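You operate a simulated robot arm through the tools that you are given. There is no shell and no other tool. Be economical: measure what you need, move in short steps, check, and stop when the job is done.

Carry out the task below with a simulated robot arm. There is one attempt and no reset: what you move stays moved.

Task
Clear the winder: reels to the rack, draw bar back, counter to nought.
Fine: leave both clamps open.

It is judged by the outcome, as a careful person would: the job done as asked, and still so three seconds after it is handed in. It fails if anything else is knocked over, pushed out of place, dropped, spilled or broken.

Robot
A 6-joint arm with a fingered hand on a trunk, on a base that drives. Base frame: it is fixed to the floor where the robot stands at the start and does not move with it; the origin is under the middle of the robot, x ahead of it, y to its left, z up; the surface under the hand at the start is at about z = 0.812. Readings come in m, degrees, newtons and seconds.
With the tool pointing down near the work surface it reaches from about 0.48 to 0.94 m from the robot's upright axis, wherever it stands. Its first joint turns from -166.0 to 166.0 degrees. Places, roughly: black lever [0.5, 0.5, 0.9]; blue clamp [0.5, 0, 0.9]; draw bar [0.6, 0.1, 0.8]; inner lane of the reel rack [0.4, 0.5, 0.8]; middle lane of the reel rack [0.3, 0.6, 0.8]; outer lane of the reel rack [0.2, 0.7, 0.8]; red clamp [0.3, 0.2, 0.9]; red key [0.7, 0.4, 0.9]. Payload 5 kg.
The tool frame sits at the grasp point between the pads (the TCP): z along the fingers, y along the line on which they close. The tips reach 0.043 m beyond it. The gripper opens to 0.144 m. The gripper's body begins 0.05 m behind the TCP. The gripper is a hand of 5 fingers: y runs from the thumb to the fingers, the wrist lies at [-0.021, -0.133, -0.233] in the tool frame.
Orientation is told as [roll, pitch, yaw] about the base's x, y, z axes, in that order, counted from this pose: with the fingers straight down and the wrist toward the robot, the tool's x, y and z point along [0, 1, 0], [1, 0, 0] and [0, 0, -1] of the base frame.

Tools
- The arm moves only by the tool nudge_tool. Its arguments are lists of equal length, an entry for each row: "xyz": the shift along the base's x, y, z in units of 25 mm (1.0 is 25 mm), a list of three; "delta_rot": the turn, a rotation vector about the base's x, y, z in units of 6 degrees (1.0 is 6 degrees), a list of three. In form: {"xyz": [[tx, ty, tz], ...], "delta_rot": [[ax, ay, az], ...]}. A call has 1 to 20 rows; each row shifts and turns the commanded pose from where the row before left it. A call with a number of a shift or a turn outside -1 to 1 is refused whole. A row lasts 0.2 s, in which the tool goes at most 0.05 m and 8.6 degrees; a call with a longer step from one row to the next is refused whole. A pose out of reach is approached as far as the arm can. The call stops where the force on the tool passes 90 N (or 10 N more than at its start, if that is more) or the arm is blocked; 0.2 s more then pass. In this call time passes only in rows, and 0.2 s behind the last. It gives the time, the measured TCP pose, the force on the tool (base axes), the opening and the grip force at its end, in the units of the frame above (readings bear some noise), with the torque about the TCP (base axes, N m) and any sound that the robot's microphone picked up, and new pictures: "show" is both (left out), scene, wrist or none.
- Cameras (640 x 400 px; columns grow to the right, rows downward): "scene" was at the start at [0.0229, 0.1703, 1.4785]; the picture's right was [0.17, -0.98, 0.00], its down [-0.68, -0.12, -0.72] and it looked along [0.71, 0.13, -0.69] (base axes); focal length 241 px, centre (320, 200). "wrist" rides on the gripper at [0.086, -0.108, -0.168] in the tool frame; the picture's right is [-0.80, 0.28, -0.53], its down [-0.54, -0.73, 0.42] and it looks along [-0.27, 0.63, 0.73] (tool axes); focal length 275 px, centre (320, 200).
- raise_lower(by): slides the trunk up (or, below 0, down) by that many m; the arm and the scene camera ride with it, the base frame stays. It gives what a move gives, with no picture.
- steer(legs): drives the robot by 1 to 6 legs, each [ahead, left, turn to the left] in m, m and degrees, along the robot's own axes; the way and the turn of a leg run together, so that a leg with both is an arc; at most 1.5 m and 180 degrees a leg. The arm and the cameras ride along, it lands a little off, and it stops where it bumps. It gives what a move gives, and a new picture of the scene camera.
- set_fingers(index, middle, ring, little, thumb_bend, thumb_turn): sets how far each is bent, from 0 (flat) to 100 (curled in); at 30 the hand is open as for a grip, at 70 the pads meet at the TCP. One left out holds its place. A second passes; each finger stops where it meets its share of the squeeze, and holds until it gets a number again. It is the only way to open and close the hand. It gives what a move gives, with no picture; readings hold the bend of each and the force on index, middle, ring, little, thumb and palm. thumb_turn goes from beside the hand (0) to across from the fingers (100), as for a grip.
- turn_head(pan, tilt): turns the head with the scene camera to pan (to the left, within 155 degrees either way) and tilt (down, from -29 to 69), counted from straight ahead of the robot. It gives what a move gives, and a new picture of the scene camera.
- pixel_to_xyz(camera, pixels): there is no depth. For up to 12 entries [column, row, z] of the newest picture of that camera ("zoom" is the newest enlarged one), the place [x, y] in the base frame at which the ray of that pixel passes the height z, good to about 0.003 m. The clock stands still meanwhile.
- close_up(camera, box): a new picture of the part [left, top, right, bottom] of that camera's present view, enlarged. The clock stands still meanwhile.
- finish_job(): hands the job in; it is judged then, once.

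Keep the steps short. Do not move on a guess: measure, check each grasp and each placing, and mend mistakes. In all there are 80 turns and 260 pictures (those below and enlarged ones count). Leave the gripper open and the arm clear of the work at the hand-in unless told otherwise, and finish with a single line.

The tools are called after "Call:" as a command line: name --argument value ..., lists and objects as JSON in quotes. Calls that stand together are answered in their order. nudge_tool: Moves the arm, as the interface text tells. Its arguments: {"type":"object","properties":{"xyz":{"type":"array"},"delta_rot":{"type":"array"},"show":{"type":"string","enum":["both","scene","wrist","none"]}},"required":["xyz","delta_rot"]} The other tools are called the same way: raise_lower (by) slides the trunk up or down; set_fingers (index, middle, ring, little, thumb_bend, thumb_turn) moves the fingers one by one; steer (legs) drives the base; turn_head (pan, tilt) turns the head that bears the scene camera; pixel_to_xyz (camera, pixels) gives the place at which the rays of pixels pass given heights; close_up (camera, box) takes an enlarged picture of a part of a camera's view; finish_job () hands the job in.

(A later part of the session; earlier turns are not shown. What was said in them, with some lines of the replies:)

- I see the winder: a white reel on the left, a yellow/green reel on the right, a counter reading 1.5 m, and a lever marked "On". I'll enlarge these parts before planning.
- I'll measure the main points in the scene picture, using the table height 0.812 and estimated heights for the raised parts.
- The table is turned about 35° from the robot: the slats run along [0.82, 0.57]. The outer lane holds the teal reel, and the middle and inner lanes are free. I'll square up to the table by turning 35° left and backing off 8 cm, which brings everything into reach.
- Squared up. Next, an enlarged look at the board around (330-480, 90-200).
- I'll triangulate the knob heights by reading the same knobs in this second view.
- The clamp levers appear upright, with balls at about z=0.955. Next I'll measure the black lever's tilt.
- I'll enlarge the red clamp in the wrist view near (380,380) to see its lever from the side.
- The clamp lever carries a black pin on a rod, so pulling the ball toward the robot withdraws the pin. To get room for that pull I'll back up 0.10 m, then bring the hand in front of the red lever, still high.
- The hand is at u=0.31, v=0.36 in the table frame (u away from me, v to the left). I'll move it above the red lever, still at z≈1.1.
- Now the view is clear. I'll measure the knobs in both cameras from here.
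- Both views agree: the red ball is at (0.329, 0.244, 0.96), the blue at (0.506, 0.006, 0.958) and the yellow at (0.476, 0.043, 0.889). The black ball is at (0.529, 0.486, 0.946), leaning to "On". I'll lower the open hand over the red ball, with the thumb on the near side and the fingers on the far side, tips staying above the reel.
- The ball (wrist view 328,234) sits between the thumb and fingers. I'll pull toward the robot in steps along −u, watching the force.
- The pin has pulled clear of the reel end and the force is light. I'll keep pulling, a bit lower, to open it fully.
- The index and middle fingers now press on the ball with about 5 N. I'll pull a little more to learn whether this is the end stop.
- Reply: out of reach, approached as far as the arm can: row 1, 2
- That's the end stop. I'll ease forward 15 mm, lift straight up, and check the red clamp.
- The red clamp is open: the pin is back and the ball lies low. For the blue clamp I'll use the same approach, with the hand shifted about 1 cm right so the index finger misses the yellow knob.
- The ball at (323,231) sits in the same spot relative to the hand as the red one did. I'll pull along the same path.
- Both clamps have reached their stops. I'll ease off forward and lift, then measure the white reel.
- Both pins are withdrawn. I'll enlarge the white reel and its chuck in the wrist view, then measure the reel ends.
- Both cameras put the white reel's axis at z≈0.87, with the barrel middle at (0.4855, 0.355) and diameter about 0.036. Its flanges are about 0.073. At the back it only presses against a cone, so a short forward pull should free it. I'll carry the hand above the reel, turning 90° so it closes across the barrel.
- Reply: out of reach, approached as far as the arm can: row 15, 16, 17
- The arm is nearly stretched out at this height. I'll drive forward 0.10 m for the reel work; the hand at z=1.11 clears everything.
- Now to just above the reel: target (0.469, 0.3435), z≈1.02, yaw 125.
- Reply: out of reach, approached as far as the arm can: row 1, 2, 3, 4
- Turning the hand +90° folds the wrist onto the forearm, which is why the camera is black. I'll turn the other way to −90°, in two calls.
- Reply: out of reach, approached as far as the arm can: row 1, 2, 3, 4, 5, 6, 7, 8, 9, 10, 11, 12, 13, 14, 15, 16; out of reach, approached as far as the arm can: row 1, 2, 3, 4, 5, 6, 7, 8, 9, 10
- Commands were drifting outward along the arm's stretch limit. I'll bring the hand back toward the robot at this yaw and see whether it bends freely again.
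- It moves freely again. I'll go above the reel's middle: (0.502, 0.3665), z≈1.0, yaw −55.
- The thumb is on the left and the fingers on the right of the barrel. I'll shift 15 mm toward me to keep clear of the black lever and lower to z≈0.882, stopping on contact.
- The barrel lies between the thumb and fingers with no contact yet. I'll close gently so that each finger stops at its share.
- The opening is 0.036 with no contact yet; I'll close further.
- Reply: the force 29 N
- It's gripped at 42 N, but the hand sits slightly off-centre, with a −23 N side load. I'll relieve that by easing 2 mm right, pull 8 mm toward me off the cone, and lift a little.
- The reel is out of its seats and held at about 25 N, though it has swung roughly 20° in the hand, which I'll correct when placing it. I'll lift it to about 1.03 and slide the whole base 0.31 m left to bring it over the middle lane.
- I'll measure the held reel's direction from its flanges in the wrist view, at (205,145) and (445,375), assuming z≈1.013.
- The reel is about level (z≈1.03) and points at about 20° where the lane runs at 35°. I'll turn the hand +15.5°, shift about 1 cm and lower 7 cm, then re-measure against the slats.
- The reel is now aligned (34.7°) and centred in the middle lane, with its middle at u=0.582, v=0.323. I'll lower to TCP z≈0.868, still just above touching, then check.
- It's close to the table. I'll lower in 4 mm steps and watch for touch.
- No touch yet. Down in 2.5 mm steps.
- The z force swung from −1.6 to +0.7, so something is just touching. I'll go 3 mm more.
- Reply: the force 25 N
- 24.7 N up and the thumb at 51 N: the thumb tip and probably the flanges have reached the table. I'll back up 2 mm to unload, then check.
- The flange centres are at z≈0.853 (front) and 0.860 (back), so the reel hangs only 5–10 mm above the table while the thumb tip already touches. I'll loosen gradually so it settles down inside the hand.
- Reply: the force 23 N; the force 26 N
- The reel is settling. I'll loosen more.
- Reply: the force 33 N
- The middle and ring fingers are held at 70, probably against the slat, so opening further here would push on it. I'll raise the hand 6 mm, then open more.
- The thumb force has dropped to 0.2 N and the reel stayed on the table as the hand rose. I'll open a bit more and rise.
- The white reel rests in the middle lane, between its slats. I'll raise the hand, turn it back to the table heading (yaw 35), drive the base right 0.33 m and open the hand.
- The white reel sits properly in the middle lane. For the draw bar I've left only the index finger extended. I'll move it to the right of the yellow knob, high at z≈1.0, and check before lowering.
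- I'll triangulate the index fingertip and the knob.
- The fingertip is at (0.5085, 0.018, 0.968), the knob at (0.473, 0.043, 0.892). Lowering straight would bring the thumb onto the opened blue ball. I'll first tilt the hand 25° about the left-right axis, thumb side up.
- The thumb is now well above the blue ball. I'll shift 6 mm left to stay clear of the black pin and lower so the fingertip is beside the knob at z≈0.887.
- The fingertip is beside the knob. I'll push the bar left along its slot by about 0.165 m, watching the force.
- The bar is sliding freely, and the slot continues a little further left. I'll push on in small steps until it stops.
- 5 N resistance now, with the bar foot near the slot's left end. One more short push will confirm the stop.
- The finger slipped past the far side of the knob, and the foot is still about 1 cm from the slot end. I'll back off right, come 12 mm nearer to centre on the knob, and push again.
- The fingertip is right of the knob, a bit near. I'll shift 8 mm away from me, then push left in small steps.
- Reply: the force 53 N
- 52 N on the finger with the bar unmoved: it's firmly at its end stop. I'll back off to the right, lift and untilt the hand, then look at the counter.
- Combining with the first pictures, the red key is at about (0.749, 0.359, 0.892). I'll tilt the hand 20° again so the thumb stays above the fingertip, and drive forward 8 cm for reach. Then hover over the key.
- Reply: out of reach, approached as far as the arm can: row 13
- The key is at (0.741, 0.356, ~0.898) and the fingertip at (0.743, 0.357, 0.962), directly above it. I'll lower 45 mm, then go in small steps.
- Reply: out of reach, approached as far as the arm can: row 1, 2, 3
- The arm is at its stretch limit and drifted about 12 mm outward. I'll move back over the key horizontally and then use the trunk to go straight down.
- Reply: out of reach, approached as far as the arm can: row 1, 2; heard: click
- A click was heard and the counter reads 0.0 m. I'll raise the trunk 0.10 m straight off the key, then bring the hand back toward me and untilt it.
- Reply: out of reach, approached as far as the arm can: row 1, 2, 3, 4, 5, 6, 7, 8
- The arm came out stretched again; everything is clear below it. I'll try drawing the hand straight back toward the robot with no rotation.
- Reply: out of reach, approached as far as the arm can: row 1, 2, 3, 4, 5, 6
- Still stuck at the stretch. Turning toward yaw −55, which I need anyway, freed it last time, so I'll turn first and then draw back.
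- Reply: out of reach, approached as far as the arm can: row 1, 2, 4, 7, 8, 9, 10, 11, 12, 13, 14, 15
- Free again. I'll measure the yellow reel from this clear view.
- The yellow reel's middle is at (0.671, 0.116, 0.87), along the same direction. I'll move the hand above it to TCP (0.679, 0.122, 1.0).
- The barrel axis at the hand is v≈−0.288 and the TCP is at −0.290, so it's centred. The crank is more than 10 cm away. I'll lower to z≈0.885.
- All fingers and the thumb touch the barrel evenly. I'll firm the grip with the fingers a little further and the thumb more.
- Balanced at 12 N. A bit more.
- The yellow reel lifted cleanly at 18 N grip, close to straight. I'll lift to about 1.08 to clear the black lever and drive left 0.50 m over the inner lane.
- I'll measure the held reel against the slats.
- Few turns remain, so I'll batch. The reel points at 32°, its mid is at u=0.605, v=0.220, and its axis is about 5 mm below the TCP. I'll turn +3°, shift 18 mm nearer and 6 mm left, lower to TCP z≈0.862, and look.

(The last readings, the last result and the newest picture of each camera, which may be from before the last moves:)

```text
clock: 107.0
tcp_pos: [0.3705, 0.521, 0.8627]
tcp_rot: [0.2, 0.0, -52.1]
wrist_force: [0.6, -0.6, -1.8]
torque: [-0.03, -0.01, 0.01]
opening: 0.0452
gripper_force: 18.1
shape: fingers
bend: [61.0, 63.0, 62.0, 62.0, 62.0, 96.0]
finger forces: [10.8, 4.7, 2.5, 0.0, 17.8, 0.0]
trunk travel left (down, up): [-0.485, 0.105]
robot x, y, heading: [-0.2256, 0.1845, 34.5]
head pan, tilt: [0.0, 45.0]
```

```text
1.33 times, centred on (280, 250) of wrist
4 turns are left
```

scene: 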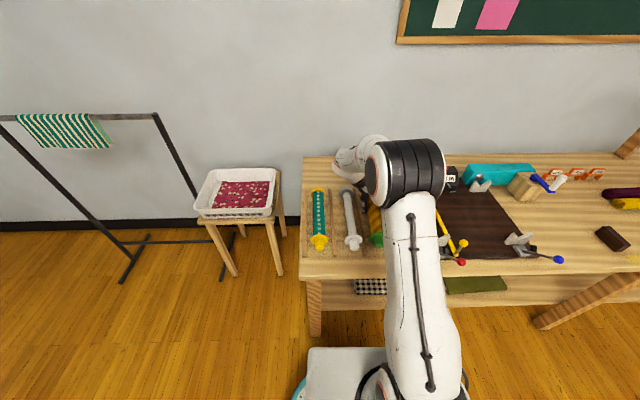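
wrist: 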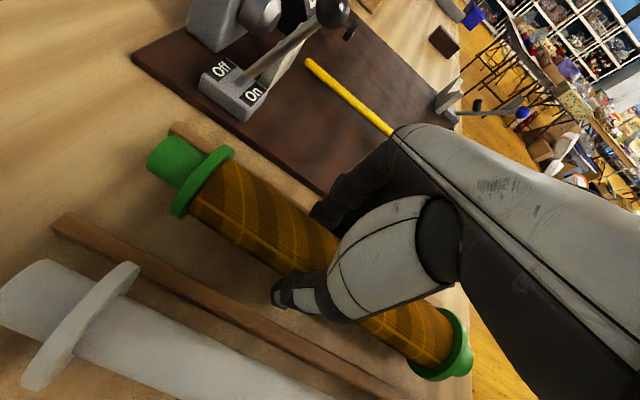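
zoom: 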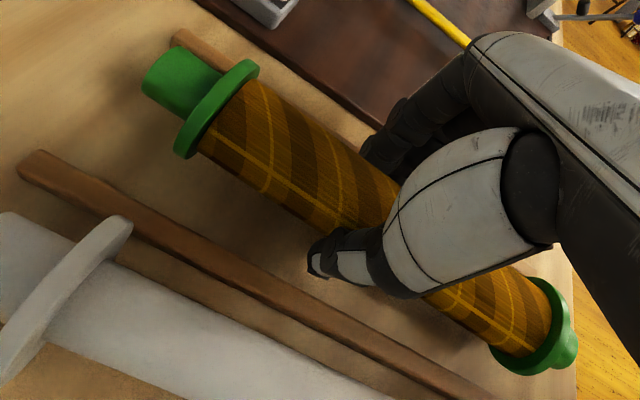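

The reel is in the inner lane, a few mm right of centre. I'll shift 5 mm left, set it down gently, and loosen step by step with a 5 mm rise in between, then look.

Call:
nudge_tool --xyz '[[-0.115, 0.164, 0], [0, 0, -0.12], [0, 0, -0.12], [0, 0, -0.06]]' --delta_rot '[[0, 0, 0], [0, 0, 0], [0, 0, 0], [0, 0, 0]]' --show "none"

Call:
set_fingers --index 60 --middle 60 --ring 60 --little 60 --thumb_bend 60

Call:
set_fingers --index 57 --middle 57 --ring 57 --little 57 --thumb_bend 57

Call:
nudge_tool --xyz '[[0, 0, 0.12], [0, 0, 0.12]]' --delta_rot '[[0, 0, 0], [0, 0, 0]]' --show "none"

Call:
set_fingers --index 53 --middle 53 --ring 53 --little 53 --thumb_bend 52

Call:
close_up --camera "scene" --box '[330, 180, 410, 260]'

Call:
close_up --camera "wrist" --box '[80, 100, 480, 400]'

```text
clock: 108.0
tcp_pos: [0.3686, 0.5245, 0.8549]
tcp_rot: [0.2, 0.0, -52.0]
wrist_force: [0.2, -0.1, -2.9]
torque: [0.03, -0.02, 0.02]
opening: 0.0453
gripper_force: 17.7
shape: fingers
bend: [61.0, 63.0, 62.0, 62.0, 62.0, 96.0]
finger forces: [10.8, 4.7, 2.5, 0.1, 17.8, 0.0]
trunk travel left (down, up): [-0.485, 0.105]
robot x, y, heading: [-0.2249, 0.1805, 35.2]
head pan, tilt: [0.0, 45.0]
```

```text
clock: 109.0
tcp_pos: [0.3681, 0.5253, 0.8554]
tcp_rot: [0.3, 0.0, -52.2]
wrist_force: [0.3, 0.2, -1.9]
torque: [0.04, -0.02, -0.03]
opening: 0.0486
gripper_force: 3.4
shape: fingers
bend: [59.0, 60.0, 59.0, 60.0, 58.0, 97.0]
finger forces: [1.4, 0.9, 1.2, 0.2, 3.0, 0.0]
trunk travel left (down, up): [-0.485, 0.105]
robot x, y, heading: [-0.2197, 0.1845, 34.8]
head pan, tilt: [0.0, 45.0]
```

```text
clock: 110.0
tcp_pos: [0.3688, 0.525, 0.8552]
tcp_rot: [0.2, -0.1, -52.0]
wrist_force: [-0.7, -0.2, 0.0]
torque: [0.02, -0.01, 0.0]
opening: 0.0564
gripper_force: 0.1
shape: fingers
bend: [56.0, 56.0, 56.0, 56.0, 56.0, 97.0]
finger forces: [0.1, 0.1, 0.0, 0.0, 0.0, 0.0]
trunk travel left (down, up): [-0.485, 0.105]
robot x, y, heading: [-0.2268, 0.182, 34.8]
head pan, tilt: [0.0, 45.0]
```

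```text
clock: 110.6
tcp_pos: [0.3676, 0.5246, 0.8608]
tcp_rot: [0.2, 0.0, -52.1]
wrist_force: [-0.6, 0.9, 0.5]
torque: [0.0, -0.01, 0.03]
opening: 0.0566
gripper_force: 0.1
shape: fingers
bend: [56.0, 56.0, 56.0, 56.0, 56.0, 97.0]
finger forces: [0.0, 0.1, 0.0, 0.0, 0.0, 0.0]
trunk travel left (down, up): [-0.485, 0.105]
robot x, y, heading: [-0.2225, 0.184, 34.7]
head pan, tilt: [0.0, 45.0]
```

```text
clock: 111.6
tcp_pos: [0.3674, 0.5232, 0.8611]
tcp_rot: [0.2, 0.0, -52.1]
wrist_force: [2.1, -2.6, 0.5]
torque: [-0.08, -0.06, -0.05]
opening: 0.0646
gripper_force: 1.9
shape: fingers
bend: [53.0, 53.0, 53.0, 53.0, 54.0, 97.0]
finger forces: [0.1, 0.0, 0.1, 0.1, 3.7, 0.1]
trunk travel left (down, up): [-0.485, 0.105]
robot x, y, heading: [-0.2223, 0.1846, 34.7]
head pan, tilt: [0.0, 45.0]
```

```text
5.00 times, centred on (370, 220) of scene
```

zoom: 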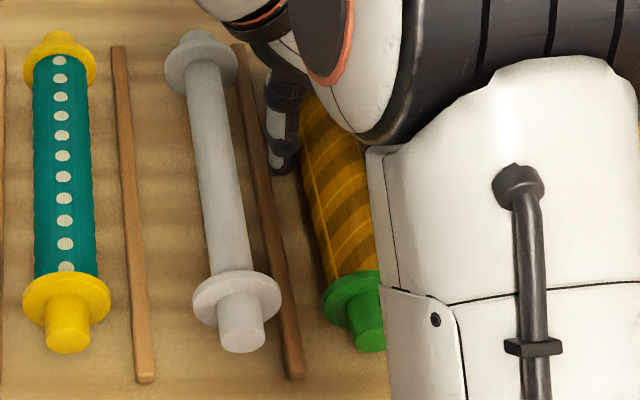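

```text
1.33 times, centred on (280, 250) of wrist
3 turns are left
```

zoom: 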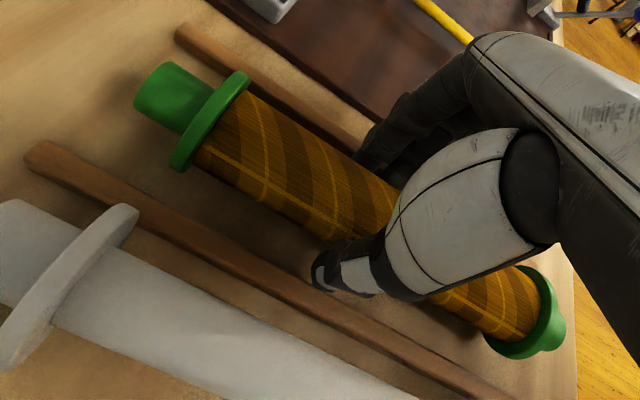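

The reel has settled in the inner lane and the fingers are off it; only the thumb brushes the slat. I'll lift straight up, then open the hand and look.

Call:
nudge_tool --xyz '[[0, 0, 0.25], [0, 0, 0.4], [0, 0, 0.6], [0, 0, 0.9], [0, 0, 0.9], [0, 0, 0.9], [0, 0, 0.9], [0, 0, 0.9], [0, 0, 0.9], [0, 0, 0.9], [0, 0, 0.9]]' --delta_rot '[[0, 0, 0], [0, 0, 0], [0, 0, 0], [0, 0, 0], [0, 0, 0], [0, 0, 0], [0, 0, 0], [0, 0, 0], [0, 0, 0], [0, 0, 0], [0, 0, 0]]'

Call:
set_fingers --index 30 --middle 30 --ring 30 --little 30 --thumb_bend 30

Call:
close_up --camera "wrist" --box '[0, 100, 400, 400]'

Call:
close_up --camera "scene" --box '[300, 150, 560, 290]'

```text
clock: 114.0
tcp_pos: [0.3672, 0.5246, 1.0725]
tcp_rot: [0.2, 0.0, -52.0]
wrist_force: [1.4, 0.6, -0.1]
torque: [0.0, -0.01, 0.01]
opening: 0.0688
gripper_force: 0.0
shape: fingers
bend: [53.0, 53.0, 53.0, 53.0, 52.0, 97.0]
finger forces: [0.0, 0.0, 0.0, 0.0, 0.1, 0.0]
trunk travel left (down, up): [-0.485, 0.105]
robot x, y, heading: [-0.2232, 0.1857, 34.8]
head pan, tilt: [0.0, 45.0]
```

scene: 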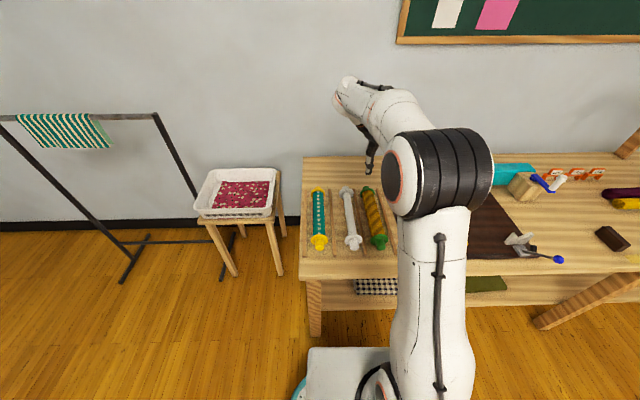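
wrist: 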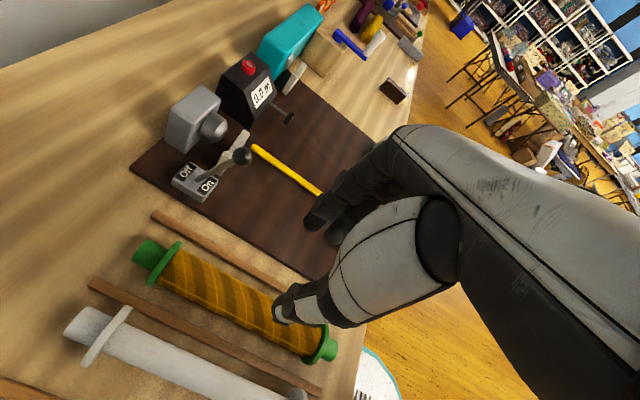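

```text
clock: 115.0
tcp_pos: [0.3677, 0.5239, 1.0718]
tcp_rot: [0.2, 0.0, -52.1]
wrist_force: [0.1, 1.6, 0.0]
torque: [-0.02, 0.01, 0.01]
opening: 0.1494
gripper_force: 0.1
shape: fingers
bend: [30.0, 30.0, 30.0, 30.0, 30.0, 97.0]
finger forces: [0.0, 0.0, 0.0, 0.0, 0.0, 0.0]
trunk travel left (down, up): [-0.485, 0.105]
robot x, y, heading: [-0.2251, 0.1881, 34.8]
head pan, tilt: [0.0, 45.0]
```

```text
1.33 times, centred on (200, 250) of wrist
```

zoom: 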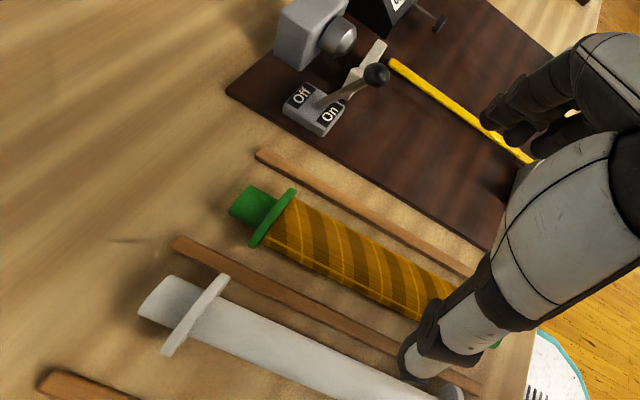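

```text
2.46 times, centred on (430, 220) of scene
2 turns are left
```

zoom: 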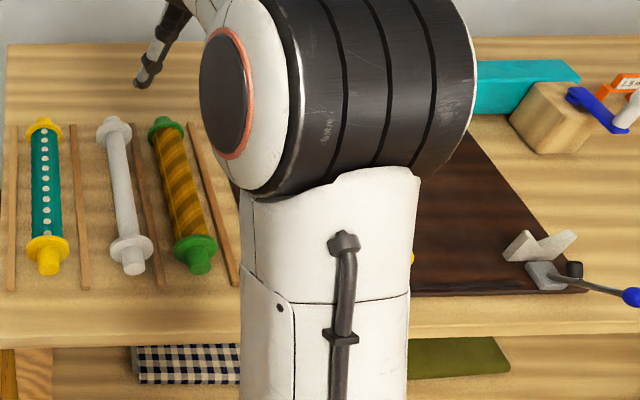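

Both reels lie in their lanes and the hand is open. I'll back the base off 0.12 m so the arm is clear, and take a last look at the counter, bar and clamps.

Call:
steer --legs '[[-0.12, 0, 0]]'

Call:
close_up --camera "wrist" --box '[100, 60, 420, 300]'

```text
clock: 116.2
tcp_pos: [0.2683, 0.456, 1.0733]
tcp_rot: [0.2, 0.0, -52.2]
wrist_force: [-0.6, 0.5, 0.4]
torque: [0.01, -0.01, 0.01]
opening: 0.1494
gripper_force: 0.0
shape: fingers
bend: [30.0, 30.0, 30.0, 30.0, 30.0, 97.0]
finger forces: [0.0, 0.1, 0.0, 0.0, 0.1, 0.1]
trunk travel left (down, up): [-0.485, 0.105]
robot x, y, heading: [-0.3206, 0.1168, 34.8]
head pan, tilt: [0.0, 45.0]
```

scene: 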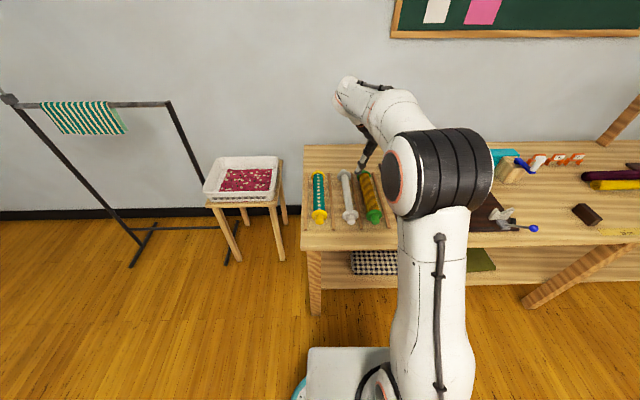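

```text
1.67 times, centred on (260, 180) of wrist
1 turns are left
```

zoom: 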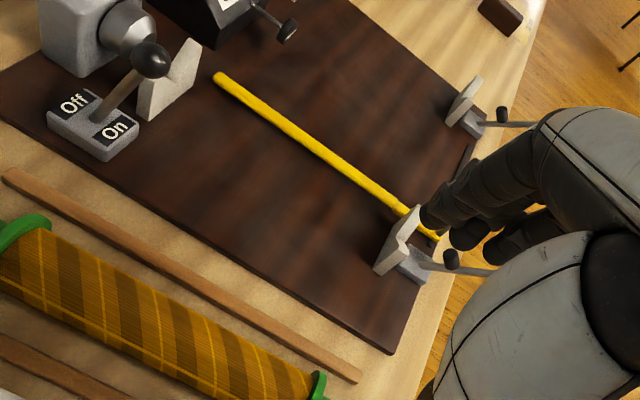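

The reels are in the rack, the bar is back, the counter reads 0.0 m and both clamps are open, so I'm handing in.

Call:
finish_job

```text
The job is handed in.
```

The winder is cleared: white reel in the middle lane, yellow reel in the inner lane, draw bar back at its left stop, counter at 0.0 m, both clamps open, and the black lever left at On as I found it.
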